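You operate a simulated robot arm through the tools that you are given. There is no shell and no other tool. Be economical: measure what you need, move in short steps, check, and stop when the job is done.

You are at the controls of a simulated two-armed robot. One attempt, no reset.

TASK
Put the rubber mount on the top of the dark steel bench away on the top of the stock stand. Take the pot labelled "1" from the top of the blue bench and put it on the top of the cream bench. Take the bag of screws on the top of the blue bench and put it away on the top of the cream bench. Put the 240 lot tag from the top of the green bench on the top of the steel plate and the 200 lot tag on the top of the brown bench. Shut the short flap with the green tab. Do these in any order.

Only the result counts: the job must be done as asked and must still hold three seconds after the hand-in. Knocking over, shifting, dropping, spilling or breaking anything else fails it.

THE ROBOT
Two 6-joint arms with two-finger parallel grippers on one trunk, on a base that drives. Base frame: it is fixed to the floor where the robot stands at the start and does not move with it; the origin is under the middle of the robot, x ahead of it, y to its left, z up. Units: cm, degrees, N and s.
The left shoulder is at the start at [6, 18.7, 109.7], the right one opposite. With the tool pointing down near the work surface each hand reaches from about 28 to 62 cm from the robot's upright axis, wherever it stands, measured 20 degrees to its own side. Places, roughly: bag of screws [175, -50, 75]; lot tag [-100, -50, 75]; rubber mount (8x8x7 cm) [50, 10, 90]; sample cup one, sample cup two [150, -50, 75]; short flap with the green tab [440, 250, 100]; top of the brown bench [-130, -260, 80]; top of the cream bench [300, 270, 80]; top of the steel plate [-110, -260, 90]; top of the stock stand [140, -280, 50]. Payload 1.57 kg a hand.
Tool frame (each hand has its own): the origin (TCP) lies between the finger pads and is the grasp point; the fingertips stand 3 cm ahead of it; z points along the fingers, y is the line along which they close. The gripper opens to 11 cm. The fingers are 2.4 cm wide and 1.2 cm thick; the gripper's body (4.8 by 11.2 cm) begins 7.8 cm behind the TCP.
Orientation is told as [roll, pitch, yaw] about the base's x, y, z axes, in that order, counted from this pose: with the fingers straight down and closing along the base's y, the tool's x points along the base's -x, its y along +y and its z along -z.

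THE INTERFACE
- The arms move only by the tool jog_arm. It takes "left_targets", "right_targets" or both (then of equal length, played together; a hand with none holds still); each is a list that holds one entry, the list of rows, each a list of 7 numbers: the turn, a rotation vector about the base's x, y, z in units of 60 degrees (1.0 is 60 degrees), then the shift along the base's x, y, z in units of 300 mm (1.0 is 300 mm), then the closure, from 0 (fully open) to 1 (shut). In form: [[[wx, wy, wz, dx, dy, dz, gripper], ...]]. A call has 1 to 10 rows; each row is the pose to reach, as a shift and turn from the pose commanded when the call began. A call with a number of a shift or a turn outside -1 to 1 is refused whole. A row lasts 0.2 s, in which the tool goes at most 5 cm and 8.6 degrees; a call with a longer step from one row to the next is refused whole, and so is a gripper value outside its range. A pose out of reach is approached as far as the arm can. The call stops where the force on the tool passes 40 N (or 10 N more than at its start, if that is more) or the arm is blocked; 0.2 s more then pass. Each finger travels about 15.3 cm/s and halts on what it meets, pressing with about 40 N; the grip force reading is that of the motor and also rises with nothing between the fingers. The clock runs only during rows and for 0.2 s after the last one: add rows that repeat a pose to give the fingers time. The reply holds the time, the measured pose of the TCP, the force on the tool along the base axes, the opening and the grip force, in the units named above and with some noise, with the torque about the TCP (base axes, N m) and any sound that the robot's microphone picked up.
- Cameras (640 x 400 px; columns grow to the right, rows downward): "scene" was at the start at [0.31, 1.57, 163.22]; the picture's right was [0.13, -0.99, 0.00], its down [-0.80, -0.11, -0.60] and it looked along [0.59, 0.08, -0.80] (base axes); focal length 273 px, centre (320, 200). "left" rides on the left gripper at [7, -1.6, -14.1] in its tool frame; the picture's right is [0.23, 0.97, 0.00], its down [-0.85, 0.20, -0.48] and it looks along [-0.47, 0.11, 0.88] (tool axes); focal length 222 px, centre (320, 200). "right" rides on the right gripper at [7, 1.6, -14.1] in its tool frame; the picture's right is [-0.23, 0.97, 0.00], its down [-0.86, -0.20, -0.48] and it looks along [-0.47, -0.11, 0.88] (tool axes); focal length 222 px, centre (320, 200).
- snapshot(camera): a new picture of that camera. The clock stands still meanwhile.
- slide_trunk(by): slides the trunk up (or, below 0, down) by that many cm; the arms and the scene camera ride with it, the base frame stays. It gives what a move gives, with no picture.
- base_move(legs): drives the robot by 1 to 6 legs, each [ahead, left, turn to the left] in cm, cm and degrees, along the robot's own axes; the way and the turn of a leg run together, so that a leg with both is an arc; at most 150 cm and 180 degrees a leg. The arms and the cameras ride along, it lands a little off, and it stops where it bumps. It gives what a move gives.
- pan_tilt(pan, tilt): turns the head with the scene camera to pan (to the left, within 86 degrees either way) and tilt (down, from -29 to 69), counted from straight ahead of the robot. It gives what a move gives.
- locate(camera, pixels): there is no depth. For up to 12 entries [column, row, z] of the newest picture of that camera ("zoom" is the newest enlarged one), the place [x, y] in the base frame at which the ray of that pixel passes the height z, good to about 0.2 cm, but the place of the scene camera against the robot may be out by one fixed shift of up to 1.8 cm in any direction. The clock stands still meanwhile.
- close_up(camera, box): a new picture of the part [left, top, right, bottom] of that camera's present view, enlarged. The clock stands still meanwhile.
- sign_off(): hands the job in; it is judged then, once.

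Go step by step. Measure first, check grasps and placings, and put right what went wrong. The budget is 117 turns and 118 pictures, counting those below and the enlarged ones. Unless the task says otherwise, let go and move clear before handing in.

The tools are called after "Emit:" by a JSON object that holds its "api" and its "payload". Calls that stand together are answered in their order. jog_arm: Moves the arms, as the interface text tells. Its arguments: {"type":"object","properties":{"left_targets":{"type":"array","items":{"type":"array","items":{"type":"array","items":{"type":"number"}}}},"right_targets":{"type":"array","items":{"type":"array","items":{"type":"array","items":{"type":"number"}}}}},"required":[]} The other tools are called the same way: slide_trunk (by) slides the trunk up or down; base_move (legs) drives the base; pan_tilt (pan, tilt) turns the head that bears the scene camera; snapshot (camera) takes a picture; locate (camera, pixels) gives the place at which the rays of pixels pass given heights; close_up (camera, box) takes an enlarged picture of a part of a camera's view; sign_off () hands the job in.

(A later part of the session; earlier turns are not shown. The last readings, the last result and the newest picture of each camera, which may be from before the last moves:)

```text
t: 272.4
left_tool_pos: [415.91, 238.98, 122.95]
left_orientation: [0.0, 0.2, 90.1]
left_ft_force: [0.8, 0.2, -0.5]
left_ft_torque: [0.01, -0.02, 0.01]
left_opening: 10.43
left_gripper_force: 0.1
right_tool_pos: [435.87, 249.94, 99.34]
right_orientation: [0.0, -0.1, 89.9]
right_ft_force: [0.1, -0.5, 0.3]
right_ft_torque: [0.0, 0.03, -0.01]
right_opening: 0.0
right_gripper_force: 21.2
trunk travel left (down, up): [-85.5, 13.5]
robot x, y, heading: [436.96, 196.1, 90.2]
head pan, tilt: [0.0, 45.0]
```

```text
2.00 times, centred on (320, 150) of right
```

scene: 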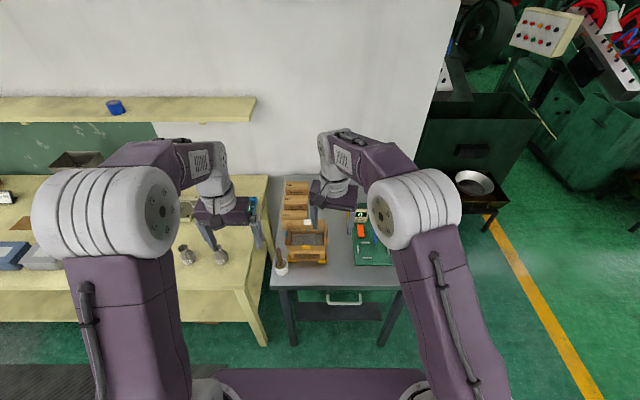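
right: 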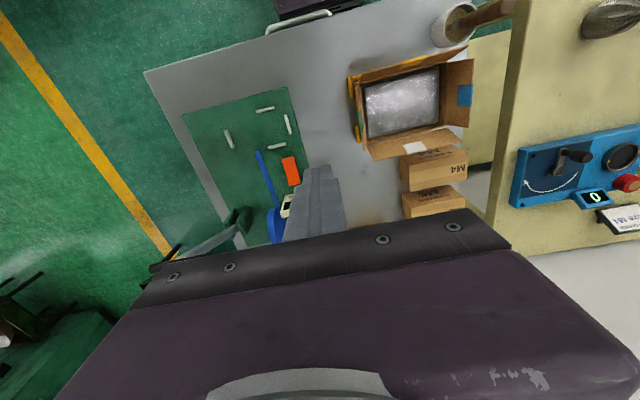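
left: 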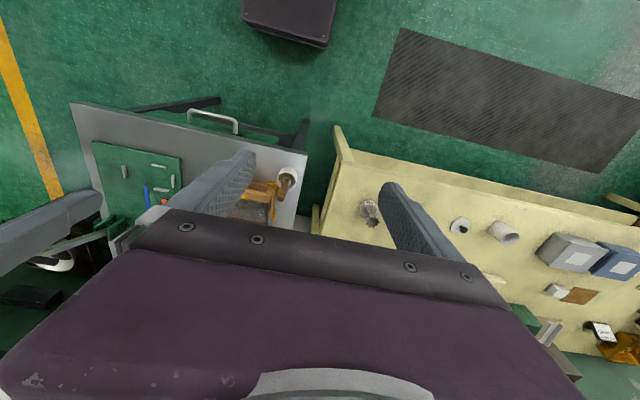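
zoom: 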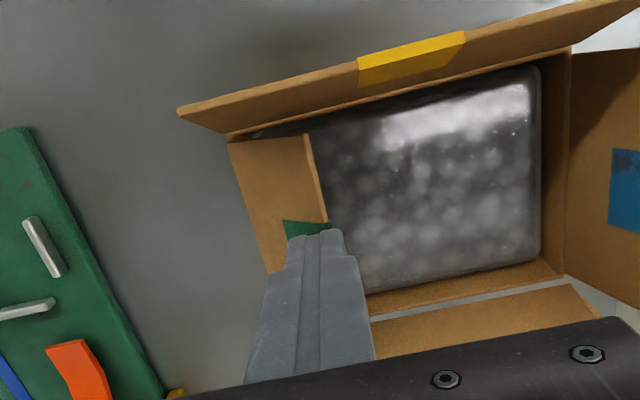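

The flap has folded inward under the fingertips. I'll press it down in small steps.

Emit:
{"api": "jog_arm", "payload": {"right_targets": [[[0, 0, 0, 0, 0, -0.015, 1], [0, 0, 0, 0, 0, -0.03, 1], [0, 0, 0, 0, 0, -0.04, 1], [0, 0, 0, 0, 0, -0.05, 1], [0, 0, 0, 0, 0, -0.06, 1], [0, 0, 0, 0, 0, -0.06, 1]]]}}

Emit:
{"api": "close_up", "payload": {"camera": "scene", "box": [260, 200, 380, 300]}}

Emit:
{"api": "close_up", "payload": {"camera": "right", "box": [200, 50, 440, 250]}}

```text
t: 273.8
left_tool_pos: [416.08, 238.86, 122.99]
left_orientation: [0.0, 0.1, 90.2]
left_ft_force: [0.8, 0.1, 0.2]
left_ft_torque: [0.02, -0.01, 0.04]
left_opening: 10.46
left_gripper_force: 0.1
right_tool_pos: [436.03, 249.94, 97.51]
right_orientation: [-0.1, -0.1, 89.9]
right_ft_force: [-0.3, 0.2, 0.1]
right_ft_torque: [0.01, 0.03, 0.01]
right_opening: 0.03
right_gripper_force: 21.5
trunk travel left (down, up): [-85.5, 13.5]
robot x, y, heading: [437.51, 195.94, 90.0]
head pan, tilt: [0.0, 45.0]
```

```text
4.00 times, centred on (320, 250) of scene
```

zoom: 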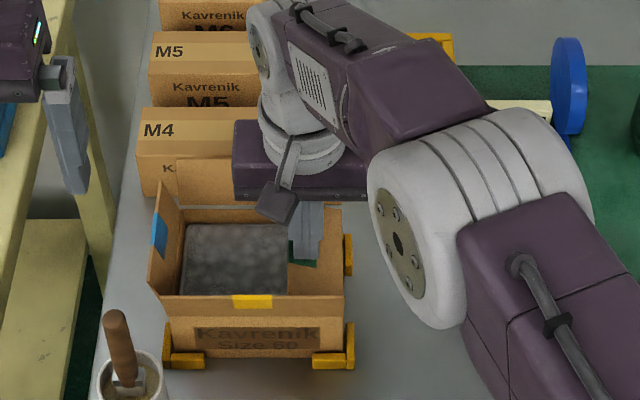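

```text
2.00 times, centred on (320, 150) of right
```

zoom: 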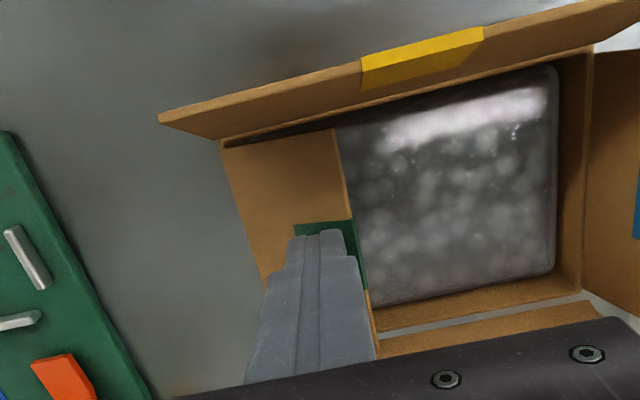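

Flap lower; no force yet. I'll continue pressing down.

Emit:
{"api": "jog_arm", "payload": {"right_targets": [[[0, 0, 0, 0, 0, -0.01, 1], [0, 0, 0, 0, 0, -0.02, 1], [0, 0, 0, 0, 0, -0.03, 1], [0, 0, 0, 0, 0, -0.03, 1]]]}}

Emit:
{"api": "jog_arm", "payload": {"right_targets": [[[0, 0, 0, 0, 0, -0.01, 1], [0, 0, 0, 0, 0, -0.02, 1], [0, 0, 0, 0, 0, -0.02, 1]]]}}

Emit:
{"api": "close_up", "payload": {"camera": "scene", "box": [260, 200, 380, 300]}}

```text
t: 274.8
left_tool_pos: [415.85, 238.83, 123.04]
left_orientation: [0.0, 0.1, 90.1]
left_ft_force: [-0.4, 0.1, -0.3]
left_ft_torque: [0.01, 0.03, 0.01]
left_opening: 10.44
left_gripper_force: 0.1
right_tool_pos: [435.96, 249.86, 96.7]
right_orientation: [-0.1, 0.1, 90.0]
right_ft_force: [0.1, -0.1, -0.4]
right_ft_torque: [0.0, -0.02, 0.0]
right_opening: 0.0
right_gripper_force: 21.3
trunk travel left (down, up): [-85.5, 13.5]
robot x, y, heading: [437.59, 196.03, 89.9]
head pan, tilt: [0.0, 45.0]
```

```text
t: 275.6
left_tool_pos: [415.92, 238.88, 123.11]
left_orientation: [0.1, 0.0, 90.0]
left_ft_force: [0.0, 0.4, 0.2]
left_ft_torque: [-0.03, 0.0, 0.0]
left_opening: 10.48
left_gripper_force: 0.0
right_tool_pos: [435.9, 250.03, 96.06]
right_orientation: [0.0, -0.1, 89.9]
right_ft_force: [0.1, 1.1, 0.4]
right_ft_torque: [-0.01, -0.02, -0.02]
right_opening: 0.0
right_gripper_force: 21.2
trunk travel left (down, up): [-85.5, 13.5]
robot x, y, heading: [437.12, 196.04, 90.0]
head pan, tilt: [0.0, 45.0]
```

```text
4.00 times, centred on (320, 250) of scene
```

zoom: 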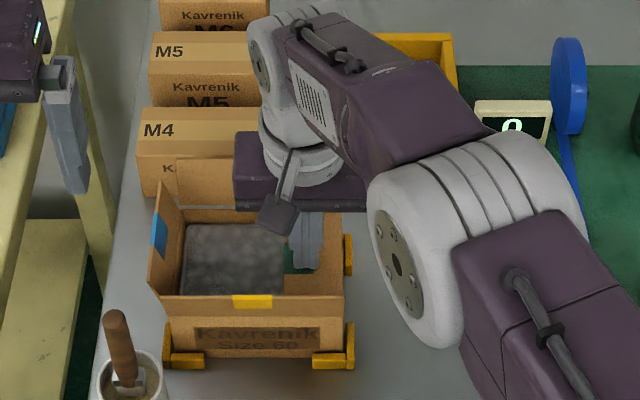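

Tips are at z 93.1, near the rim height. I'll lift clear and inspect the flap.

Emit:
{"api": "jog_arm", "payload": {"right_targets": [[[0, 0, 0, 0, 0, 0.1, 1], [0, 0, 0, 0.05, 0, 0.25, 1], [0, 0, 0, 0.15, 0, 0.35, 1], [0, 0, 0, 0.28, 0, 0.42, 1], [0, 0, 0, 0.4, 0, 0.45, 1], [0, 0, 0, 0.4, 0, 0.45, 1]]]}}

Emit:
{"api": "close_up", "payload": {"camera": "scene", "box": [260, 200, 380, 300]}}

Emit:
{"api": "close_up", "payload": {"camera": "right", "box": [340, 30, 520, 170]}}

```text
t: 276.9
left_tool_pos: [416.11, 238.88, 123.0]
left_orientation: [0.0, 0.0, 90.1]
left_ft_force: [0.7, 0.0, 0.3]
left_ft_torque: [0.01, -0.02, 0.01]
left_opening: 10.45
left_gripper_force: 0.0
right_tool_pos: [447.97, 249.81, 109.43]
right_orientation: [-0.1, 0.0, 89.9]
right_ft_force: [0.4, 0.5, -0.1]
right_ft_torque: [-0.01, -0.03, 0.02]
right_opening: 0.0
right_gripper_force: 21.5
trunk travel left (down, up): [-85.5, 13.5]
robot x, y, heading: [437.03, 195.91, 90.1]
head pan, tilt: [0.0, 45.0]
```

```text
4.00 times, centred on (320, 250) of scene
```

zoom: 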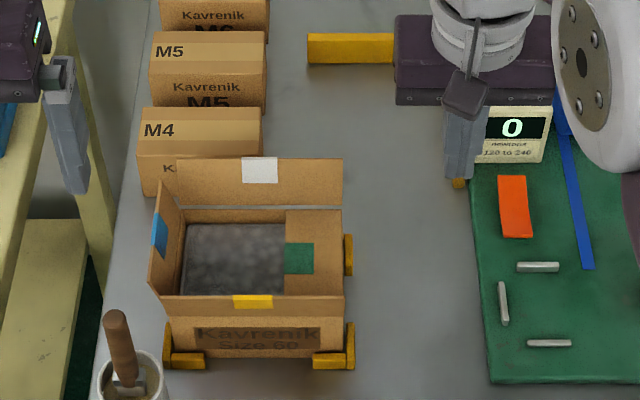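

```text
2.86 times, centred on (430, 100) of right
```

zoom: 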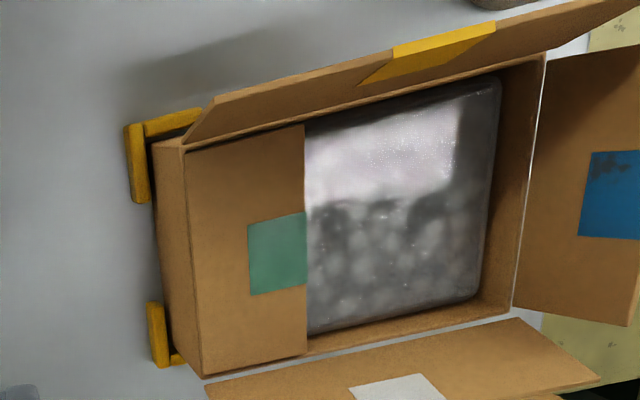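

The green-tab flap now lies flat. Next the lot tags: I'll back off, turn, and drive back through the left passage.

Emit:
{"api": "slide_trunk", "payload": {"by": 10}}

Emit:
{"api": "base_move", "payload": {"legs": [[-48, 0, 0], [0, 0, 90], [150, 0, 0], [40, 0, 0]]}}

```text
t: 278.3
left_tool_pos: [416.01, 238.81, 133.0]
left_orientation: [0.0, 0.1, 90.1]
left_ft_force: [0.1, -0.3, 1.1]
left_ft_torque: [0.02, -0.02, -0.02]
left_opening: 10.46
left_gripper_force: 0.1
right_tool_pos: [447.99, 249.94, 119.51]
right_orientation: [0.0, 0.0, 89.9]
right_ft_force: [-0.3, -0.4, 0.1]
right_ft_torque: [0.02, 0.01, -0.03]
right_opening: 0.0
right_gripper_force: 21.2
trunk travel left (down, up): [-95.5, 3.5]
robot x, y, heading: [437.14, 196.21, 90.1]
head pan, tilt: [0.0, 45.0]
```

```text
t: 293.9
left_tool_pos: [206.47, 136.09, 133.17]
left_orientation: [0.1, -0.1, 177.2]
left_ft_force: [-0.3, -0.2, -0.5]
left_ft_torque: [0.0, 0.03, 0.03]
left_opening: 10.46
left_gripper_force: 0.0
right_tool_pos: [196.97, 168.45, 119.7]
right_orientation: [0.1, -0.2, 177.0]
right_ft_force: [0.4, 0.7, 0.4]
right_ft_torque: [0.01, 0.0, 0.04]
right_opening: 0.0
right_gripper_force: 21.5
trunk travel left (down, up): [-95.5, 3.5]
robot x, y, heading: [250.03, 154.67, 177.1]
head pan, tilt: [0.0, 45.0]
```

Heading is 177°. I'll correct it, then continue through the passage.

Emit:
{"api": "base_move", "payload": {"legs": [[0, 8, 2.9], [140, 0, 0]]}}

Emit:
{"api": "base_move", "payload": {"legs": [[130, 0, 0], [0, 100, 0]]}}

Emit:
{"api": "pan_tilt", "payload": {"pan": 25, "tilt": 35}}

Emit:
{"api": "snapshot", "payload": {"camera": "scene"}}

```text
t: 301.5
left_tool_pos: [67.88, 124.69, 133.09]
left_orientation: [0.0, -0.1, -179.5]
left_ft_force: [0.4, 0.3, 0.2]
left_ft_torque: [-0.01, -0.04, -0.01]
left_opening: 10.45
left_gripper_force: 0.0
right_tool_pos: [56.61, 156.49, 119.48]
right_orientation: [0.0, 0.0, -179.6]
right_ft_force: [0.2, 0.0, 0.1]
right_ft_torque: [0.0, 0.01, 0.01]
right_opening: 0.0
right_gripper_force: 21.1
trunk travel left (down, up): [-95.5, 3.5]
robot x, y, heading: [110.71, 146.05, -179.5]
head pan, tilt: [0.0, 45.0]
```

```text
t: 312.9
left_tool_pos: [-64.05, 24.72, 133.09]
left_orientation: [0.0, 0.0, -179.7]
left_ft_force: [0.4, 0.8, -0.2]
left_ft_torque: [-0.01, 0.0, -0.03]
left_opening: 10.45
left_gripper_force: 0.0
right_tool_pos: [-75.16, 56.61, 119.52]
right_orientation: [0.0, 0.0, -179.9]
right_ft_force: [-0.3, -0.5, -0.4]
right_ft_torque: [0.0, -0.01, 0.01]
right_opening: 0.0
right_gripper_force: 21.2
trunk travel left (down, up): [-95.5, 3.5]
robot x, y, heading: [-20.9, 45.82, -179.8]
head pan, tilt: [0.0, 45.0]
```

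```text
t: 313.8
left_tool_pos: [-63.95, 24.61, 133.07]
left_orientation: [0.1, 0.0, -179.7]
left_ft_force: [-0.2, 0.6, -0.3]
left_ft_torque: [0.0, -0.01, 0.01]
left_opening: 10.46
left_gripper_force: 0.1
right_tool_pos: [-75.1, 56.37, 119.53]
right_orientation: [0.0, -0.1, -179.9]
right_ft_force: [0.4, 0.4, -0.5]
right_ft_torque: [-0.01, -0.01, 0.02]
right_opening: 0.0
right_gripper_force: 21.3
trunk travel left (down, up): [-95.5, 3.5]
robot x, y, heading: [-21.27, 45.85, -179.2]
head pan, tilt: [25.0, 35.0]
```

```text
30 pictures are left
```

scene: 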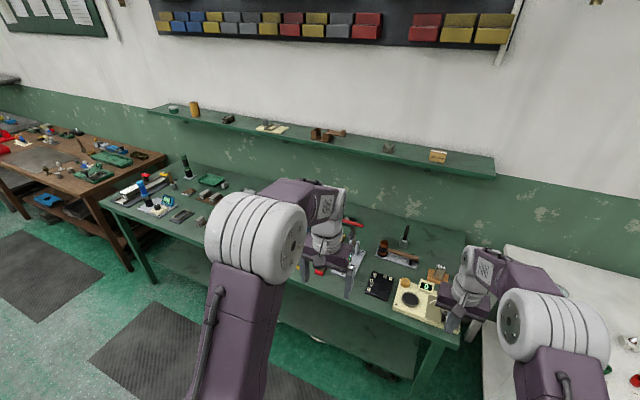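

30 pictures are left, so I'll be sparing. I'll strafe to y≈-50 and look at the green bench.

Emit:
{"api": "base_move", "payload": {"legs": [[0, 100, 0]]}}

Emit:
{"api": "pan_tilt", "payload": {"pan": 0, "tilt": 42}}

Emit:
{"api": "snapshot", "payload": {"camera": "scene"}}

```text
t: 319.0
left_tool_pos: [-63.67, -75.0, 133.07]
left_orientation: [0.0, 0.0, -179.9]
left_ft_force: [0.2, 0.6, -0.2]
left_ft_torque: [-0.02, 0.01, 0.02]
left_opening: 10.46
left_gripper_force: 0.1
right_tool_pos: [-74.66, -43.13, 119.41]
right_orientation: [0.0, 0.0, 179.8]
right_ft_force: [-0.6, -0.3, 0.9]
right_ft_torque: [0.01, -0.04, 0.02]
right_opening: 0.0
right_gripper_force: 21.7
trunk travel left (down, up): [-95.5, 3.5]
robot x, y, heading: [-20.85, -54.04, -180.0]
head pan, tilt: [25.0, 35.0]
```

```text
t: 319.9
left_tool_pos: [-63.67, -75.13, 132.98]
left_orientation: [-0.1, 0.1, -179.9]
left_ft_force: [-0.2, -0.3, 0.6]
left_ft_torque: [0.01, 0.0, 0.01]
left_opening: 10.46
left_gripper_force: 0.1
right_tool_pos: [-74.74, -43.21, 119.53]
right_orientation: [-0.1, -0.1, 179.9]
right_ft_force: [0.9, 0.5, 0.4]
right_ft_torque: [-0.02, -0.04, -0.01]
right_opening: 0.0
right_gripper_force: 21.7
trunk travel left (down, up): [-95.5, 3.5]
robot x, y, heading: [-20.92, -53.91, -179.9]
head pan, tilt: [0.0, 42.0]
```

```text
29 pictures are left
```

scene: 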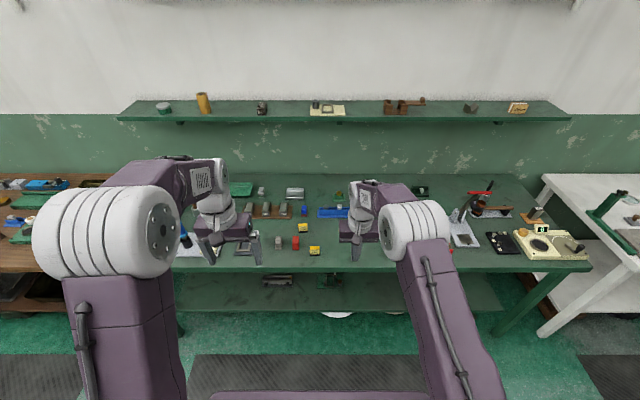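

Emit:
{"api": "close_up", "payload": {"camera": "scene", "box": [220, 165, 380, 265]}}

Emit:
{"api": "locate", "payload": {"camera": "scene", "pixels": [[280, 242, 86], [295, 243, 86], [315, 250, 86], [303, 228, 86], [300, 268, 85]]}}

```text
4.00 times, centred on (300, 215) of scene
```

zoom: 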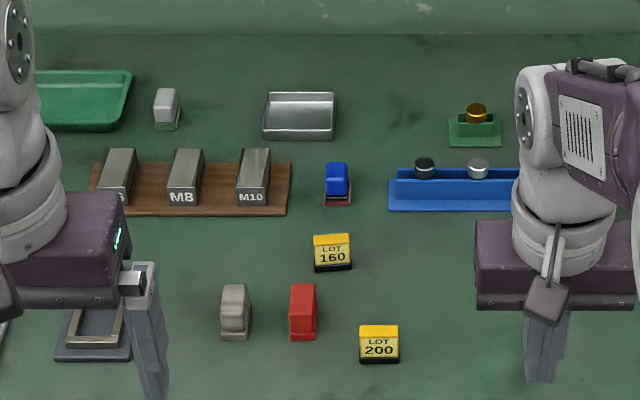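

```text
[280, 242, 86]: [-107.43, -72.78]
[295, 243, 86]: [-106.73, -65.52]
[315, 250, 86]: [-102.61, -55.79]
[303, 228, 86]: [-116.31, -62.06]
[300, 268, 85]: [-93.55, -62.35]
```

LOT 200 is at about (-102.6,-55.8) and LOT 160 behind it. LOT 240 must be hidden, so I'll check with the right camera.

Emit:
{"api": "snapshot", "payload": {"camera": "right"}}

```text
27 pictures are left
```

right: 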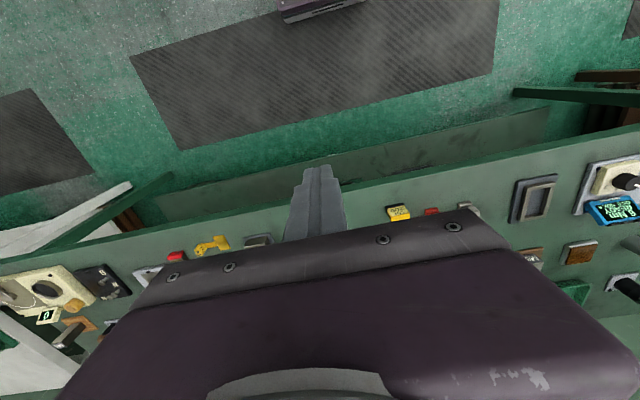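

LOT 240 isn't seen yet. I'll strafe right 25 cm to unmask the region behind the right arm.

Emit:
{"api": "base_move", "payload": {"legs": [[0, -25, 0]]}}

Emit:
{"api": "close_up", "payload": {"camera": "scene", "box": [200, 160, 440, 300]}}

```text
t: 321.7
left_tool_pos: [-63.64, -50.34, 132.94]
left_orientation: [-0.2, 0.1, -179.9]
left_ft_force: [0.5, -0.3, 0.5]
left_ft_torque: [0.05, 0.01, 0.03]
left_opening: 10.43
left_gripper_force: 0.0
right_tool_pos: [-74.73, -18.3, 119.52]
right_orientation: [-0.2, 0.0, 179.9]
right_ft_force: [-0.5, 0.1, -0.3]
right_ft_torque: [0.03, 0.0, -0.04]
right_opening: 0.0
right_gripper_force: 21.1
trunk travel left (down, up): [-95.5, 3.5]
robot x, y, heading: [-20.53, -28.9, -179.6]
head pan, tilt: [0.0, 42.0]
```

```text
2.67 times, centred on (320, 230) of scene
```

zoom: 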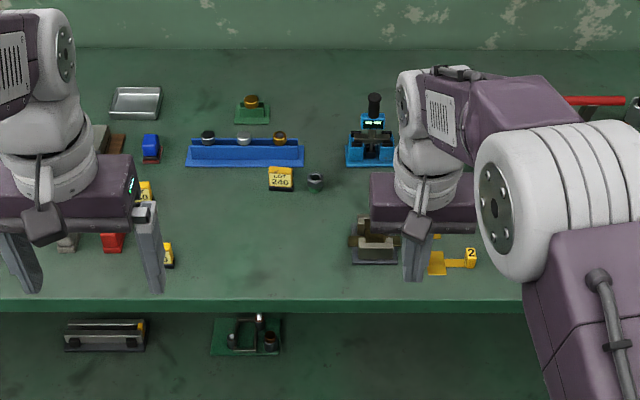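

LOT 240 is at zoom (280,178), with a small black nut-like thing beside it. Locating.

Emit:
{"api": "locate", "payload": {"camera": "zoom", "pixels": [[280, 190, 85], [280, 169, 89], [268, 190, 85], [293, 190, 85], [315, 190, 85], [170, 262, 85], [187, 165, 85], [303, 165, 85], [300, 305, 85]]}}

```text
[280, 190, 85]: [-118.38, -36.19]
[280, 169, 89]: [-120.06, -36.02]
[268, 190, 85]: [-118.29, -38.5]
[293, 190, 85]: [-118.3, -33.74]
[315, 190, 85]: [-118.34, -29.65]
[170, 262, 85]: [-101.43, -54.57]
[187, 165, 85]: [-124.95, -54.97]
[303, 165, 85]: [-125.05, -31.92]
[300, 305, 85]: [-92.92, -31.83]
```

Both tags are located. I'll drive in to (-66,-47), lower the trunk, open the right gripper and start turning it 90°. It needs to pinch LOT 240 front-to-back, because the nut beside it is close.

Emit:
{"api": "base_move", "payload": {"legs": [[0, 18, 0], [45, 0, 0]]}}

Emit:
{"api": "slide_trunk", "payload": {"by": -12}}

Emit:
{"api": "jog_arm", "payload": {"right_targets": [[[0, 0, 0.14, 0, 0, 0.0, 0.4], [0, 0, 0.28, 0, 0, 0, 0.4], [0, 0, 0.42, 0, 0, 0, 0.4], [0, 0, 0.56, 0, 0, 0, 0.4], [0, 0, 0.7, 0, 0, 0, 0.4], [0, 0, 0.84, 0, 0, 0, 0.4], [0, 0, 0.98, 0, 0, 0, 0.4]]]}}

Emit:
{"api": "jog_arm", "payload": {"right_targets": [[[0, 0, 0.14, 0, 0, 0.0, 0.4], [0, 0, 0.28, 0, 0, 0, 0.4], [0, 0, 0.42, 0, 0, 0, 0.4], [0, 0, 0.52, 0, 0, 0, 0.4], [0, 0, 0.52, 0, 0, 0, 0.4]]]}}

Emit:
{"api": "snapshot", "payload": {"camera": "right"}}

Emit:
{"api": "snapshot", "payload": {"camera": "left"}}

```text
t: 325.5
left_tool_pos: [-108.11, -68.08, 133.23]
left_orientation: [0.0, 0.0, -179.7]
left_ft_force: [0.3, -0.2, 0.7]
left_ft_torque: [0.02, 0.06, -0.03]
left_opening: 10.45
left_gripper_force: 0.0
right_tool_pos: [-119.05, -36.37, 119.64]
right_orientation: [0.0, -0.1, 179.9]
right_ft_force: [0.7, -0.5, -0.1]
right_ft_torque: [0.0, 0.0, 0.01]
right_opening: 0.01
right_gripper_force: 21.5
trunk travel left (down, up): [-95.5, 3.5]
robot x, y, heading: [-65.51, -47.27, -180.0]
head pan, tilt: [0.0, 42.0]
```

```text
t: 327.0
left_tool_pos: [-108.26, -68.18, 121.06]
left_orientation: [0.1, 0.1, -179.9]
left_ft_force: [0.8, 0.4, 0.2]
left_ft_torque: [-0.01, 0.03, 0.01]
left_opening: 10.46
left_gripper_force: 0.1
right_tool_pos: [-119.34, -36.23, 107.45]
right_orientation: [0.0, -0.1, 179.9]
right_ft_force: [0.1, 0.4, 0.7]
right_ft_torque: [0.0, -0.02, 0.0]
right_opening: 0.0
right_gripper_force: 21.5
trunk travel left (down, up): [-83.5, 15.5]
robot x, y, heading: [-65.55, -46.86, -179.8]
head pan, tilt: [0.0, 42.0]
```

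```text
t: 328.6
left_tool_pos: [-108.2, -68.18, 121.12]
left_orientation: [0.0, 0.1, -179.7]
left_ft_force: [-0.4, 0.2, -0.7]
left_ft_torque: [0.0, 0.04, -0.01]
left_opening: 10.45
left_gripper_force: 0.1
right_tool_pos: [-119.28, -36.3, 107.54]
right_orientation: [0.1, 0.0, -121.1]
right_ft_force: [-1.1, 0.1, -0.1]
right_ft_torque: [-0.05, 0.01, 0.02]
right_opening: 6.61
right_gripper_force: 0.0
trunk travel left (down, up): [-83.5, 15.5]
robot x, y, heading: [-64.8, -47.22, -180.0]
head pan, tilt: [0.0, 42.0]
```

```text
t: 329.8
left_tool_pos: [-108.19, -68.22, 121.21]
left_orientation: [0.0, 0.1, -179.7]
left_ft_force: [-0.6, -0.4, 0.2]
left_ft_torque: [0.0, -0.03, 0.0]
left_opening: 10.45
left_gripper_force: 0.0
right_tool_pos: [-119.26, -36.28, 107.48]
right_orientation: [0.0, 0.0, -90.0]
right_ft_force: [0.5, -0.4, 0.0]
right_ft_torque: [-0.01, 0.0, -0.02]
right_opening: 6.6
right_gripper_force: 0.1
trunk travel left (down, up): [-83.5, 15.5]
robot x, y, heading: [-65.05, -46.95, -179.8]
head pan, tilt: [0.0, 42.0]
```

```text
25 pictures are left
```

right: 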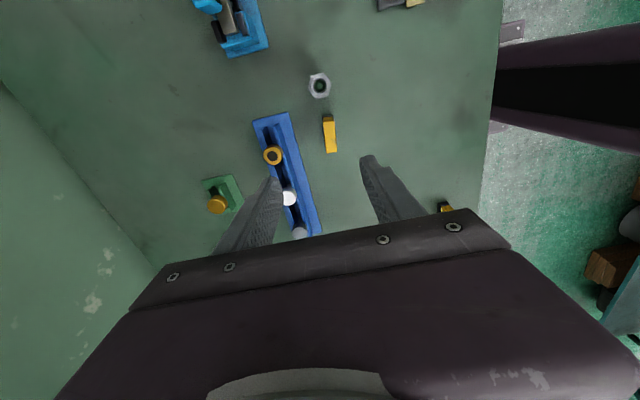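

```text
24 pictures are left
```

left: 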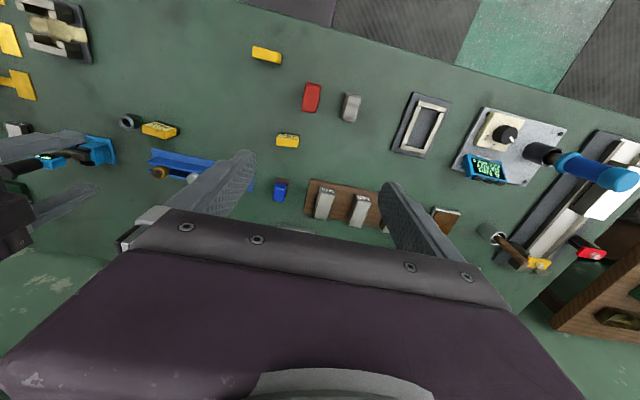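

Emit:
{"api": "locate", "payload": {"camera": "right", "pixels": [[329, 134, 88.5], [328, 117, 88.5], [331, 152, 88.5], [329, 134, 87], [319, 85, 87], [300, 160, 88]]}}

Emit:
{"api": "locate", "payload": {"camera": "left", "pixels": [[160, 128, 88.5], [144, 125, 88.5], [176, 130, 88.5], [266, 54, 88.5], [252, 50, 88.5], [280, 57, 88.5], [160, 128, 87], [266, 54, 87]]}}

```text
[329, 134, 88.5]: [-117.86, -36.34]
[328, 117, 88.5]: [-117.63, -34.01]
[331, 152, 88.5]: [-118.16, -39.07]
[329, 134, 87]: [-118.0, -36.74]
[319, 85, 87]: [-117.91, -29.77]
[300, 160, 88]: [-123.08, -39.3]
```

```text
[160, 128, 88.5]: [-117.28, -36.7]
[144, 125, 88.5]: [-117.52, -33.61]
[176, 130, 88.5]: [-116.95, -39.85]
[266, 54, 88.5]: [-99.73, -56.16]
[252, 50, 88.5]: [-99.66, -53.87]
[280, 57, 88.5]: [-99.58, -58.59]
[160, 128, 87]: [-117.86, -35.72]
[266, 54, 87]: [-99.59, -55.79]
```

Tag 240 is centred at (-118.0,-36.4) and tag 200 at (-99.7,-56.1). I'll narrow the grippers, bring the right hand down around tag 240, and put the left hand above tag 200.

Emit:
{"api": "jog_arm", "payload": {"right_targets": [[[0, 0, 0, 0.042, -0.004, 0, 0.59], [0, 0, 0, 0.042, -0.004, 0, 0.59], [0, 0, 0, 0.042, -0.004, -0.1, 0.59], [0, 0, 0, 0.042, -0.004, -0.2, 0.59], [0, 0, 0, 0.042, -0.004, -0.3, 0.59], [0, 0, 0, 0.042, -0.004, -0.4, 0.59], [0, 0, 0, 0.042, -0.004, -0.45, 0.59], [0, 0, 0, 0.042, -0.004, -0.45, 0.59]]], "left_targets": [[[0, 0, 0, 0.08, 0.12, 0, 0.36], [0, 0, 0, 0.16, 0.24, 0, 0.36], [0, 0, 0, 0.24, 0.34, 0, 0.36], [0, 0, 0, 0.283, 0.403, -0.08, 0.36], [0, 0, 0, 0.283, 0.403, -0.24, 0.36], [0, 0, 0, 0.283, 0.403, -0.4, 0.36], [0, 0, 0, 0.283, 0.403, -0.55, 0.36], [0, 0, 0, 0.283, 0.403, -0.7, 0.36]]]}}

Emit:
{"api": "snapshot", "payload": {"camera": "right"}}

Emit:
{"api": "snapshot", "payload": {"camera": "left"}}

```text
t: 331.6
left_tool_pos: [-99.58, -56.05, 100.02]
left_orientation: [0.0, 0.2, -179.7]
left_ft_force: [-0.1, 0.4, 0.6]
left_ft_torque: [-0.01, -0.03, -0.04]
left_opening: 7.06
left_gripper_force: 0.1
right_tool_pos: [-117.99, -36.55, 93.85]
right_orientation: [0.0, 0.0, -90.1]
right_ft_force: [-0.8, -1.5, -0.6]
right_ft_torque: [-0.02, -0.03, -0.02]
right_opening: 4.5
right_gripper_force: 0.1
trunk travel left (down, up): [-83.5, 15.5]
robot x, y, heading: [-65.35, -46.9, -179.8]
head pan, tilt: [0.0, 42.0]
```

```text
23 pictures are left
```

right: 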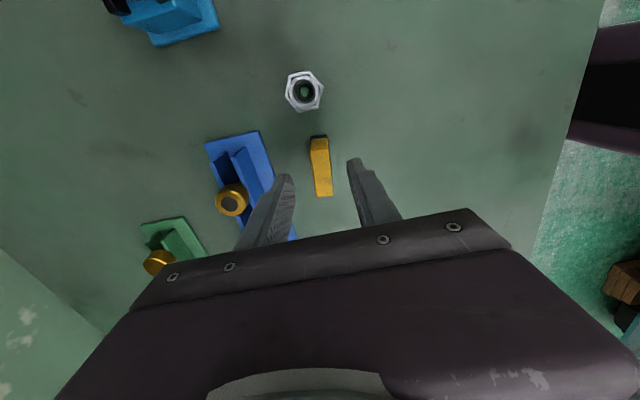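

```text
22 pictures are left
```

left: 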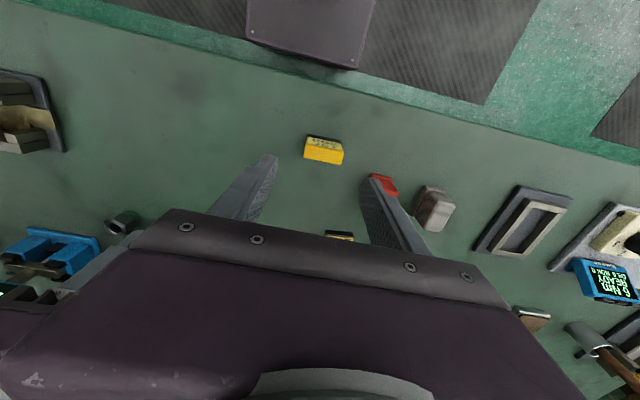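

Emit:
{"api": "locate", "payload": {"camera": "right", "pixels": [[321, 167, 88.5], [319, 138, 88.5], [323, 196, 88.5], [311, 166, 88.5], [332, 166, 88.5]]}}

Emit:
{"api": "locate", "payload": {"camera": "left", "pixels": [[323, 156, 88.5], [325, 143, 87], [304, 148, 88.5], [342, 160, 88.5], [385, 180, 88], [343, 236, 88.5]]}}

```text
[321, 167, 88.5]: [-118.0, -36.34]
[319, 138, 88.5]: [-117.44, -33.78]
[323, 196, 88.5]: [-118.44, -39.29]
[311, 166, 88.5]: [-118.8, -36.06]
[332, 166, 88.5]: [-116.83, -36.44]
```

```text
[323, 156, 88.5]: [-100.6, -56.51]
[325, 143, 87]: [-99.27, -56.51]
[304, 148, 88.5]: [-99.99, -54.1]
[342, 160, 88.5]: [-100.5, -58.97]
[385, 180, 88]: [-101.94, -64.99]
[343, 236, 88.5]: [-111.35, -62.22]
```

Both are centred. I'll descend to z≈88.9 with both hands and close.

Emit:
{"api": "jog_arm", "payload": {"right_targets": [[[0, 0, 0, 0, 0, -0.07, 0.59], [0, 0, 0, 0, 0, -0.14, 0.59], [0, 0, 0, 0, 0, -0.165, 0.59], [0, 0, 0, 0, 0, -0.165, 0.59], [0, 0, 0, 0, 0, -0.165, 0.75], [0, 0, 0, 0, 0, -0.165, 0.9], [0, 0, 0, 0, 0, -0.165, 1], [0, 0, 0, 0, 0, -0.165, 1]]], "left_targets": [[[0, 0, 0, -0.02, -0.015, -0.13, 0.36], [0, 0, 0, -0.02, -0.015, -0.26, 0.36], [0, 0, 0, -0.02, -0.015, -0.34, 0.36], [0, 0, 0, -0.02, -0.015, -0.37, 0.36], [0, 0, 0, -0.02, -0.015, -0.37, 0.5], [0, 0, 0, -0.02, -0.015, -0.37, 0.7], [0, 0, 0, -0.02, -0.015, -0.37, 1], [0, 0, 0, -0.02, -0.015, -0.37, 1]]]}}

```text
t: 333.4
left_tool_pos: [-100.38, -56.4, 88.97]
left_orientation: [0.0, 0.1, -179.7]
left_ft_force: [-0.6, -0.2, -0.2]
left_ft_torque: [-0.03, 0.02, 0.01]
left_opening: 4.53
left_gripper_force: 40.3
right_tool_pos: [-118.07, -36.27, 88.92]
right_orientation: [0.0, 0.1, -90.0]
right_ft_force: [-0.3, -0.8, 0.9]
right_ft_torque: [0.02, 0.03, 0.0]
right_opening: 1.74
right_gripper_force: 32.5
trunk travel left (down, up): [-83.5, 15.5]
robot x, y, heading: [-65.04, -47.17, -179.7]
head pan, tilt: [0.0, 42.0]
```

Left grips 4.5 cm and right 1.7 cm. I'll hold, then lift both.

Emit:
{"api": "jog_arm", "payload": {"right_targets": [[[0, 0, 0, 0, 0, 0, 1], [0, 0, 0, 0, 0, 0, 1], [0, 0, 0, 0, 0, 0.06, 1], [0, 0, 0, 0, 0, 0.18, 1], [0, 0, 0, 0, 0, 0.33, 1], [0, 0, 0, 0, 0, 0.48, 1], [0, 0, 0, 0, 0, 0.63, 1], [0, 0, 0, 0, 0, 0.63, 1]]], "left_targets": [[[0, 0, 0, 0, 0, 0, 1], [0, 0, 0, 0, 0, 0, 1], [0, 0, 0, 0, 0, 0.06, 1], [0, 0, 0, 0, 0, 0.18, 1], [0, 0, 0, 0, 0, 0.33, 1], [0, 0, 0, 0, 0, 0.48, 1], [0, 0, 0, 0, 0, 0.63, 1], [0, 0, 0, 0, 0, 0.63, 1]]]}}

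Emit:
{"api": "snapshot", "payload": {"camera": "right"}}

Emit:
{"api": "snapshot", "payload": {"camera": "left"}}

```text
t: 335.2
left_tool_pos: [-100.54, -56.36, 107.66]
left_orientation: [0.1, 0.1, -179.8]
left_ft_force: [0.5, 0.1, -1.3]
left_ft_torque: [0.02, 0.0, 0.01]
left_opening: 4.52
left_gripper_force: 40.0
right_tool_pos: [-117.91, -36.39, 108.09]
right_orientation: [0.0, -0.1, -90.1]
right_ft_force: [0.5, -0.6, -1.7]
right_ft_torque: [-0.01, 0.0, 0.03]
right_opening: 1.72
right_gripper_force: 31.9
trunk travel left (down, up): [-83.5, 15.5]
robot x, y, heading: [-65.31, -47.12, -180.0]
head pan, tilt: [0.0, 42.0]
```

```text
21 pictures are left
```

right: 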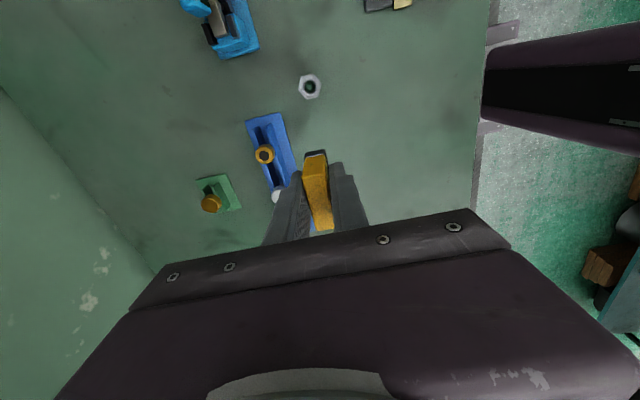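

```text
20 pictures are left
```

left: 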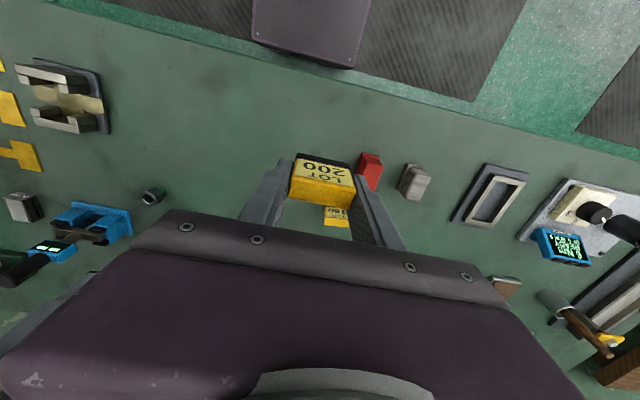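

Both tags held. I'll raise the trunk, back off, and strafe along to the brown bench.

Emit:
{"api": "slide_trunk", "payload": {"by": 13}}

Emit:
{"api": "base_move", "payload": {"legs": [[-38, 0, 0], [0, 110, 0], [0, 100, 0]]}}

Emit:
{"api": "pan_tilt", "payload": {"pan": 0, "tilt": 42}}

Emit:
{"api": "snapshot", "payload": {"camera": "scene"}}

```text
t: 336.8
left_tool_pos: [-100.38, -56.43, 120.72]
left_orientation: [0.0, 0.1, -179.8]
left_ft_force: [-0.3, 0.4, -1.1]
left_ft_torque: [0.03, 0.03, -0.01]
left_opening: 4.51
left_gripper_force: 40.3
right_tool_pos: [-117.81, -36.43, 121.01]
right_orientation: [0.0, 0.0, -90.1]
right_ft_force: [0.0, 0.4, -2.7]
right_ft_torque: [-0.02, -0.01, 0.02]
right_opening: 1.75
right_gripper_force: 32.7
trunk travel left (down, up): [-96.5, 2.5]
robot x, y, heading: [-65.15, -46.89, -179.7]
head pan, tilt: [0.0, 42.0]
```

```text
t: 349.2
left_tool_pos: [-61.85, -265.76, 120.63]
left_orientation: [0.0, 0.1, 179.9]
left_ft_force: [0.1, 0.5, -0.6]
left_ft_torque: [0.03, 0.01, -0.03]
left_opening: 4.52
left_gripper_force: 39.4
right_tool_pos: [-79.28, -245.72, 121.13]
right_orientation: [0.1, 0.0, -90.4]
right_ft_force: [1.1, 0.2, -2.0]
right_ft_torque: [-0.02, -0.01, 0.01]
right_opening: 1.76
right_gripper_force: 32.2
trunk travel left (down, up): [-96.5, 2.5]
robot x, y, heading: [-26.59, -256.71, 179.8]
head pan, tilt: [0.0, 42.0]
```

```text
t: 349.8
left_tool_pos: [-61.81, -265.76, 120.59]
left_orientation: [0.0, 0.1, 179.8]
left_ft_force: [-0.7, 0.2, -1.1]
left_ft_torque: [-0.02, 0.02, 0.01]
left_opening: 4.53
left_gripper_force: 39.4
right_tool_pos: [-79.18, -245.68, 121.03]
right_orientation: [0.0, 0.0, -90.3]
right_ft_force: [0.0, 0.3, -1.2]
right_ft_torque: [0.0, -0.02, -0.01]
right_opening: 1.73
right_gripper_force: 32.6
trunk travel left (down, up): [-96.5, 2.5]
robot x, y, heading: [-26.81, -256.61, 179.8]
head pan, tilt: [0.0, 42.0]
```

```text
19 pictures are left
```

scene: 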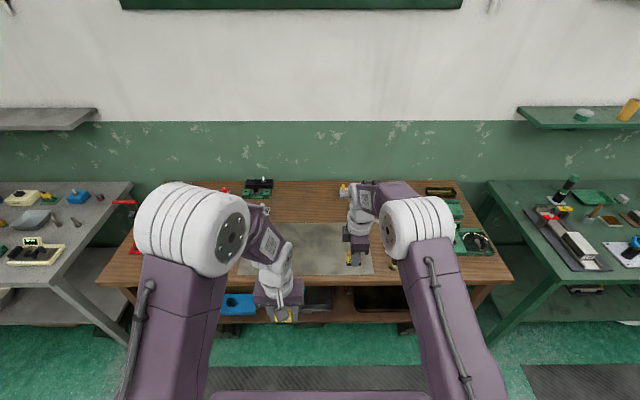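

Emit:
{"api": "close_up", "payload": {"camera": "scene", "box": [220, 170, 460, 310]}}

Emit:
{"api": "locate", "payload": {"camera": "scene", "pixels": [[240, 275, 85], [375, 274, 85], [250, 225, 85], [365, 222, 85], [300, 285, 85], [320, 250, 85], [390, 280, 85], [240, 285, 85]]}}

```text
2.67 times, centred on (340, 240) of scene
```

zoom: 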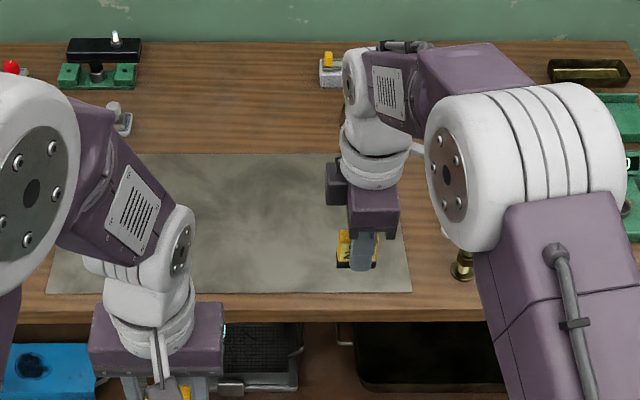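

```text
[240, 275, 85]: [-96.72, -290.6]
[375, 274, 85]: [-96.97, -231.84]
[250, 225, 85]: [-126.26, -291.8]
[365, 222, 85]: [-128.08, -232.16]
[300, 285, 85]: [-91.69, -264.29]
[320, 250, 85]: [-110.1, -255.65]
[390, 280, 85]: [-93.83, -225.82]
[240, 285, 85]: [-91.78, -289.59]
```

The steel plate spans x -97 to -128 and y -291 to -232. Between it and the bench's front edge (x≈-91) is a bare wood strip. I'll drive forward so the right hand is over the plate and the left over the strip, then look.

Emit:
{"api": "base_move", "payload": {"legs": [[34, 0, 0.2]]}}

Emit:
{"api": "slide_trunk", "payload": {"by": -13}}

Emit:
{"api": "snapshot", "payload": {"camera": "left"}}

Emit:
{"api": "snapshot", "payload": {"camera": "right"}}

```text
t: 352.0
left_tool_pos: [-95.7, -266.05, 120.71]
left_orientation: [-0.1, -0.1, -179.8]
left_ft_force: [0.3, -0.2, -1.7]
left_ft_torque: [-0.01, 0.06, 0.01]
left_opening: 4.54
left_gripper_force: 39.4
right_tool_pos: [-113.27, -246.22, 121.19]
right_orientation: [0.0, 0.1, -90.0]
right_ft_force: [-1.0, 0.3, -1.6]
right_ft_torque: [-0.05, 0.0, 0.01]
right_opening: 1.72
right_gripper_force: 32.4
trunk travel left (down, up): [-96.5, 2.5]
robot x, y, heading: [-61.07, -256.85, -179.9]
head pan, tilt: [0.0, 42.0]
```

```text
t: 353.6
left_tool_pos: [-95.9, -265.99, 107.63]
left_orientation: [0.0, 0.1, -179.9]
left_ft_force: [0.0, 0.1, -1.6]
left_ft_torque: [0.02, 0.02, -0.02]
left_opening: 4.53
left_gripper_force: 39.0
right_tool_pos: [-113.56, -246.08, 108.08]
right_orientation: [0.1, 0.1, -90.1]
right_ft_force: [-0.4, -0.8, -1.4]
right_ft_torque: [0.0, 0.06, -0.02]
right_opening: 1.75
right_gripper_force: 31.9
trunk travel left (down, up): [-83.5, 15.5]
robot x, y, heading: [-60.6, -256.6, -179.8]
head pan, tilt: [0.0, 42.0]
```

```text
17 pictures are left
```

left: 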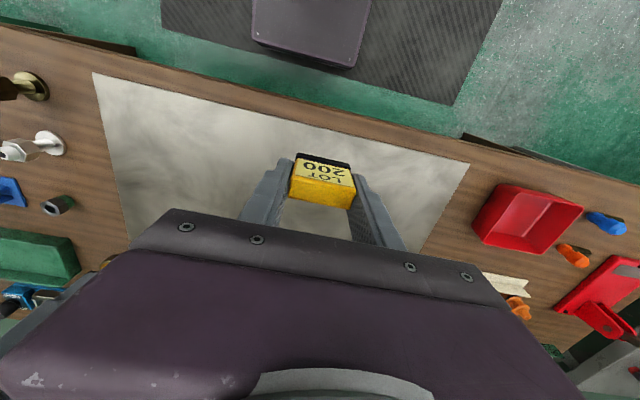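

```text
16 pictures are left
```

right: 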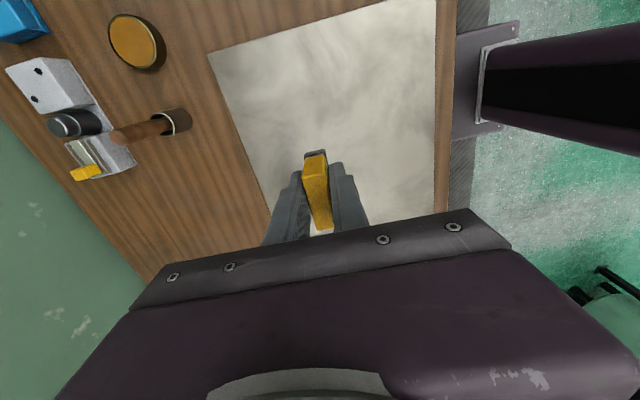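

Emit:
{"api": "locate", "payload": {"camera": "left", "pixels": [[93, 73, 85], [470, 163, 85], [420, 250, 85], [502, 185, 88], [475, 238, 86], [492, 152, 85], [120, 190, 85], [60, 145, 86], [40, 88, 85], [280, 112, 85], [285, 100, 85], [70, 204, 86]]}}

Emit:
{"api": "locate", "payload": {"camera": "right", "pixels": [[208, 55, 85], [438, 20, 85], [265, 205, 85], [436, 180, 85], [320, 190, 85], [185, 120, 86], [455, 60, 85]]}}

```text
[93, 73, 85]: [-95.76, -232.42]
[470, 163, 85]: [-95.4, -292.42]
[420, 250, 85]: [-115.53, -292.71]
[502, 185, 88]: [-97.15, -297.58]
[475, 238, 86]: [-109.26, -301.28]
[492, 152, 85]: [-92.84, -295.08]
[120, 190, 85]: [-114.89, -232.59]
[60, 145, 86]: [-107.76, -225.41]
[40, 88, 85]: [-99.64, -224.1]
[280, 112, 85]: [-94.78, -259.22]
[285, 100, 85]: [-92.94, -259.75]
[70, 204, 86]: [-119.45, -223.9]
```

```text
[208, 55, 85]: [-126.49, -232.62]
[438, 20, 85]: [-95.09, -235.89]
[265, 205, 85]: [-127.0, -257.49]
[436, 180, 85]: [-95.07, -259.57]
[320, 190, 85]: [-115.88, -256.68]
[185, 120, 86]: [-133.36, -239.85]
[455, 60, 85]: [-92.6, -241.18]
```

The front strip is only 2.5 cm wide, too narrow. A clear wood gap for LOT 200 is left of the plate at about (-108,-296.5). First LOT 240: I'll lower it onto the plate here.

Emit:
{"api": "jog_arm", "payload": {"right_targets": [[[0, 0, 0, 0, 0, -0.12, 1], [0, 0, 0, 0, 0, -0.26, 1], [0, 0, 0, 0, 0, -0.4, 1], [0, 0, 0, 0, 0, -0.5, 1], [0, 0, 0, 0, 0, -0.545, 1], [0, 0, 0, 0, 0, -0.555, 1], [0, 0, 0, 0, 0, -0.555, 1]]]}}

Emit:
{"api": "jog_arm", "payload": {"right_targets": [[[0, 0, 0, 0, 0, -0.01, 1], [0, 0, 0, 0, 0, -0.02, 1], [0, 0, 0, 0, 0, -0.02, 1]]]}}

Emit:
{"api": "jog_arm", "payload": {"right_targets": [[[0, 0, 0, 0, 0, -0.01, 1], [0, 0, 0, 0, 0, -0.02, 1], [0, 0, 0, 0, 0, -0.02, 1]]]}}

```text
t: 355.2
left_tool_pos: [-96.0, -266.02, 107.66]
left_orientation: [-0.1, 0.1, -179.9]
left_ft_force: [-0.2, -0.8, -1.9]
left_ft_torque: [-0.02, -0.01, -0.01]
left_opening: 4.51
left_gripper_force: 39.8
right_tool_pos: [-113.55, -246.26, 91.38]
right_orientation: [0.0, -0.1, -90.0]
right_ft_force: [-0.5, 0.1, -1.0]
right_ft_torque: [-0.01, 0.03, 0.02]
right_opening: 1.71
right_gripper_force: 32.0
trunk travel left (down, up): [-83.5, 15.5]
robot x, y, heading: [-60.93, -256.57, -179.8]
head pan, tilt: [0.0, 42.0]
```

```text
t: 356.0
left_tool_pos: [-95.93, -266.03, 107.57]
left_orientation: [-0.1, 0.1, -179.9]
left_ft_force: [-0.3, -0.2, -1.5]
left_ft_torque: [0.03, 0.0, 0.04]
left_opening: 4.48
left_gripper_force: 40.0
right_tool_pos: [-113.49, -246.21, 90.88]
right_orientation: [0.0, 0.0, -90.2]
right_ft_force: [0.4, 0.0, -2.3]
right_ft_torque: [-0.01, 0.02, -0.01]
right_opening: 1.72
right_gripper_force: 32.3
trunk travel left (down, up): [-83.5, 15.5]
robot x, y, heading: [-61.16, -256.81, -179.5]
head pan, tilt: [0.0, 42.0]
```

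```text
t: 356.8
left_tool_pos: [-95.92, -266.14, 107.63]
left_orientation: [0.0, 0.1, -179.9]
left_ft_force: [0.1, 0.2, -0.7]
left_ft_torque: [-0.05, 0.0, 0.01]
left_opening: 4.5
left_gripper_force: 40.4
right_tool_pos: [-113.46, -246.19, 90.12]
right_orientation: [0.0, 0.0, -90.1]
right_ft_force: [-0.8, -0.4, -1.8]
right_ft_torque: [0.01, -0.03, 0.02]
right_opening: 1.73
right_gripper_force: 32.4
trunk travel left (down, up): [-83.5, 15.5]
robot x, y, heading: [-60.77, -256.96, -179.7]
head pan, tilt: [0.0, 42.0]
```

Emit:
{"api": "jog_arm", "payload": {"right_targets": [[[0, 0, 0, 0, 0, -0.008, 1], [0, 0, 0, 0, 0, -0.015, 1], [0, 0, 0, 0, 0, -0.015, 1]]]}}

Emit:
{"api": "jog_arm", "payload": {"right_targets": [[[0, 0, 0, 0, 0, -0.008, 1], [0, 0, 0, 0, 0, -0.015, 1], [0, 0, 0, 0, 0, -0.015, 1]]]}}

Emit:
{"api": "jog_arm", "payload": {"right_targets": [[[0, 0, 0, 0, 0, -0.006, 1], [0, 0, 0, 0, 0, -0.01, 1], [0, 0, 0, 0, 0, -0.01, 1]]]}}

```text
t: 357.6
left_tool_pos: [-95.93, -266.04, 107.67]
left_orientation: [0.0, 0.1, -179.9]
left_ft_force: [-0.3, -0.1, -2.0]
left_ft_torque: [0.01, 0.0, 0.0]
left_opening: 4.51
left_gripper_force: 40.2
right_tool_pos: [-113.39, -246.24, 89.7]
right_orientation: [0.0, 0.1, -90.1]
right_ft_force: [-0.2, 0.1, -0.7]
right_ft_torque: [-0.02, 0.0, -0.02]
right_opening: 1.73
right_gripper_force: 31.9
trunk travel left (down, up): [-83.5, 15.5]
robot x, y, heading: [-60.96, -256.77, -179.7]
head pan, tilt: [0.0, 42.0]
```

```text
t: 358.4
left_tool_pos: [-95.84, -266.1, 107.79]
left_orientation: [0.0, 0.0, -180.0]
left_ft_force: [-0.9, 0.2, -1.6]
left_ft_torque: [0.04, 0.04, -0.01]
left_opening: 4.5
left_gripper_force: 40.3
right_tool_pos: [-113.44, -246.11, 89.37]
right_orientation: [-0.1, -0.1, -90.1]
right_ft_force: [0.8, 0.2, 7.8]
right_ft_torque: [-0.07, 0.07, 0.0]
right_opening: 1.73
right_gripper_force: 32.2
trunk travel left (down, up): [-83.5, 15.5]
robot x, y, heading: [-60.85, -256.33, -179.8]
head pan, tilt: [0.0, 42.0]
```

```text
t: 359.2
left_tool_pos: [-95.77, -266.17, 107.69]
left_orientation: [0.0, -0.1, -179.9]
left_ft_force: [0.4, 0.2, -1.0]
left_ft_torque: [0.01, 0.02, -0.02]
left_opening: 4.5
left_gripper_force: 39.8
right_tool_pos: [-113.5, -246.05, 89.15]
right_orientation: [-0.3, 0.0, -90.2]
right_ft_force: [-1.4, 0.1, 25.3]
right_ft_torque: [0.01, 0.09, 0.0]
right_opening: 1.74
right_gripper_force: 32.2
trunk travel left (down, up): [-83.5, 15.5]
robot x, y, heading: [-61.17, -256.42, -179.9]
head pan, tilt: [0.0, 42.0]
```

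Contact on the plate. Release and rise.

Emit:
{"api": "jog_arm", "payload": {"right_targets": [[[0, 0, 0, 0, 0, 0.01, 1], [0, 0, 0, 0, 0, 0.01, 0.7], [0, 0, 0, 0, 0, 0.01, 0.5], [0, 0, 0, 0, 0, 0.01, 0.5], [0, 0, 0, 0, 0, 0.12, 0.5], [0, 0, 0, 0, 0, 0.27, 0.5], [0, 0, 0, 0, 0, 0.42, 0.5], [0, 0, 0, 0, 0, 0.57, 0.5], [0, 0, 0, 0, 0, 0.72, 0.5]]]}}

Emit:
{"api": "snapshot", "payload": {"camera": "right"}}

```text
t: 361.2
left_tool_pos: [-95.78, -266.11, 107.81]
left_orientation: [0.1, 0.0, -179.9]
left_ft_force: [-0.1, 0.0, -1.0]
left_ft_torque: [0.02, -0.01, 0.01]
left_opening: 4.51
left_gripper_force: 39.9
right_tool_pos: [-113.59, -246.33, 110.47]
right_orientation: [0.1, 0.0, -90.1]
right_ft_force: [-0.3, 0.4, 0.4]
right_ft_torque: [0.0, 0.02, -0.02]
right_opening: 5.52
right_gripper_force: 0.0
trunk travel left (down, up): [-83.5, 15.5]
robot x, y, heading: [-60.52, -256.85, -179.9]
head pan, tilt: [0.0, 42.0]
```

```text
15 pictures are left
```

right: 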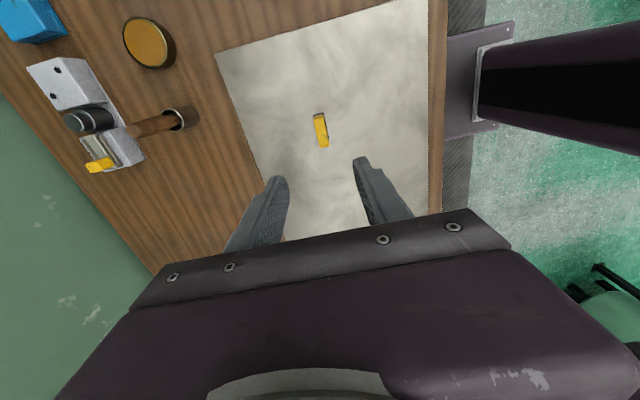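

LOT 240 stands on the steel plate. I'll strafe left 30 cm and turn the left hand 90° so LOT 200 fits the wood gap.

Emit:
{"api": "base_move", "payload": {"legs": [[0, 30, 0]]}}

Emit:
{"api": "jog_arm", "payload": {"left_targets": [[[0, 0, -0.14, 0, 0, 0.03, 1], [0, 0, -0.28, 0, 0, 0.06, 1], [0, 0, -0.42, 0, 0, 0.06, 1], [0, 0, -0.56, 0, 0, 0.06, 1], [0, 0, -0.7, 0, 0, 0.06, 1], [0, 0, -0.84, 0, 0, 0.06, 1], [0, 0, -0.98, 0, 0, 0.06, 1]]]}}

Emit:
{"api": "jog_arm", "payload": {"left_targets": [[[0, 0, -0.14, -0.1, 0, 0, 1], [0, 0, -0.28, -0.2, 0, 0, 1], [0, 0, -0.42, -0.3, 0, 0, 1], [0, 0, -0.52, -0.4, 0, 0, 1], [0, 0, -0.52, -0.4, 0, 0, 1]]]}}

Emit:
{"api": "snapshot", "payload": {"camera": "left"}}

```text
t: 363.3
left_tool_pos: [-95.8, -296.75, 107.76]
left_orientation: [0.1, 0.1, -179.7]
left_ft_force: [-0.5, 0.0, -1.9]
left_ft_torque: [-0.02, 0.01, 0.0]
left_opening: 4.53
left_gripper_force: 39.9
right_tool_pos: [-113.58, -276.96, 110.41]
right_orientation: [0.0, -0.1, -89.9]
right_ft_force: [1.2, -0.7, -1.0]
right_ft_torque: [-0.04, 0.01, 0.01]
right_opening: 5.5
right_gripper_force: 0.1
trunk travel left (down, up): [-83.5, 15.5]
robot x, y, heading: [-60.98, -287.3, -179.7]
head pan, tilt: [0.0, 42.0]
```

```text
t: 364.9
left_tool_pos: [-95.67, -296.77, 109.49]
left_orientation: [-0.1, 0.1, 121.3]
left_ft_force: [0.1, 0.6, -1.3]
left_ft_torque: [-0.01, 0.01, 0.02]
left_opening: 4.54
left_gripper_force: 40.0
right_tool_pos: [-113.59, -277.16, 110.34]
right_orientation: [0.0, 0.0, -90.0]
right_ft_force: [0.2, 0.7, -0.3]
right_ft_torque: [0.0, -0.04, -0.01]
right_opening: 5.5
right_gripper_force: 0.1
trunk travel left (down, up): [-83.5, 15.5]
robot x, y, heading: [-60.54, -287.19, -179.5]
head pan, tilt: [0.0, 42.0]
```

```text
t: 366.1
left_tool_pos: [-107.53, -296.83, 109.48]
left_orientation: [0.0, 0.1, 90.3]
left_ft_force: [0.7, -0.6, -1.3]
left_ft_torque: [0.03, -0.04, 0.01]
left_opening: 4.53
left_gripper_force: 39.9
right_tool_pos: [-113.53, -277.04, 110.45]
right_orientation: [0.1, 0.1, -90.0]
right_ft_force: [0.0, 0.2, -0.2]
right_ft_torque: [0.0, 0.0, 0.02]
right_opening: 5.51
right_gripper_force: 0.1
trunk travel left (down, up): [-83.5, 15.5]
robot x, y, heading: [-60.77, -287.17, -179.6]
head pan, tilt: [0.0, 42.0]
```

```text
14 pictures are left
```

left: 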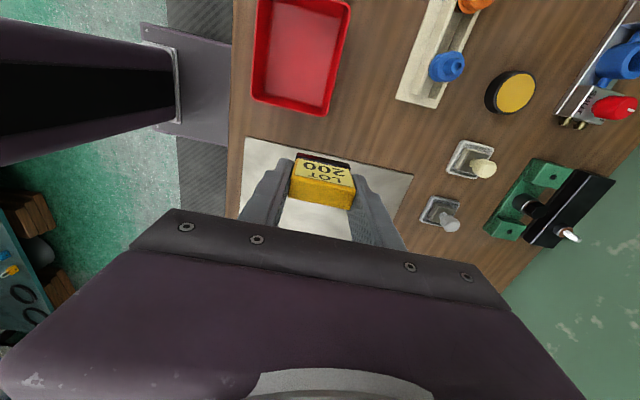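

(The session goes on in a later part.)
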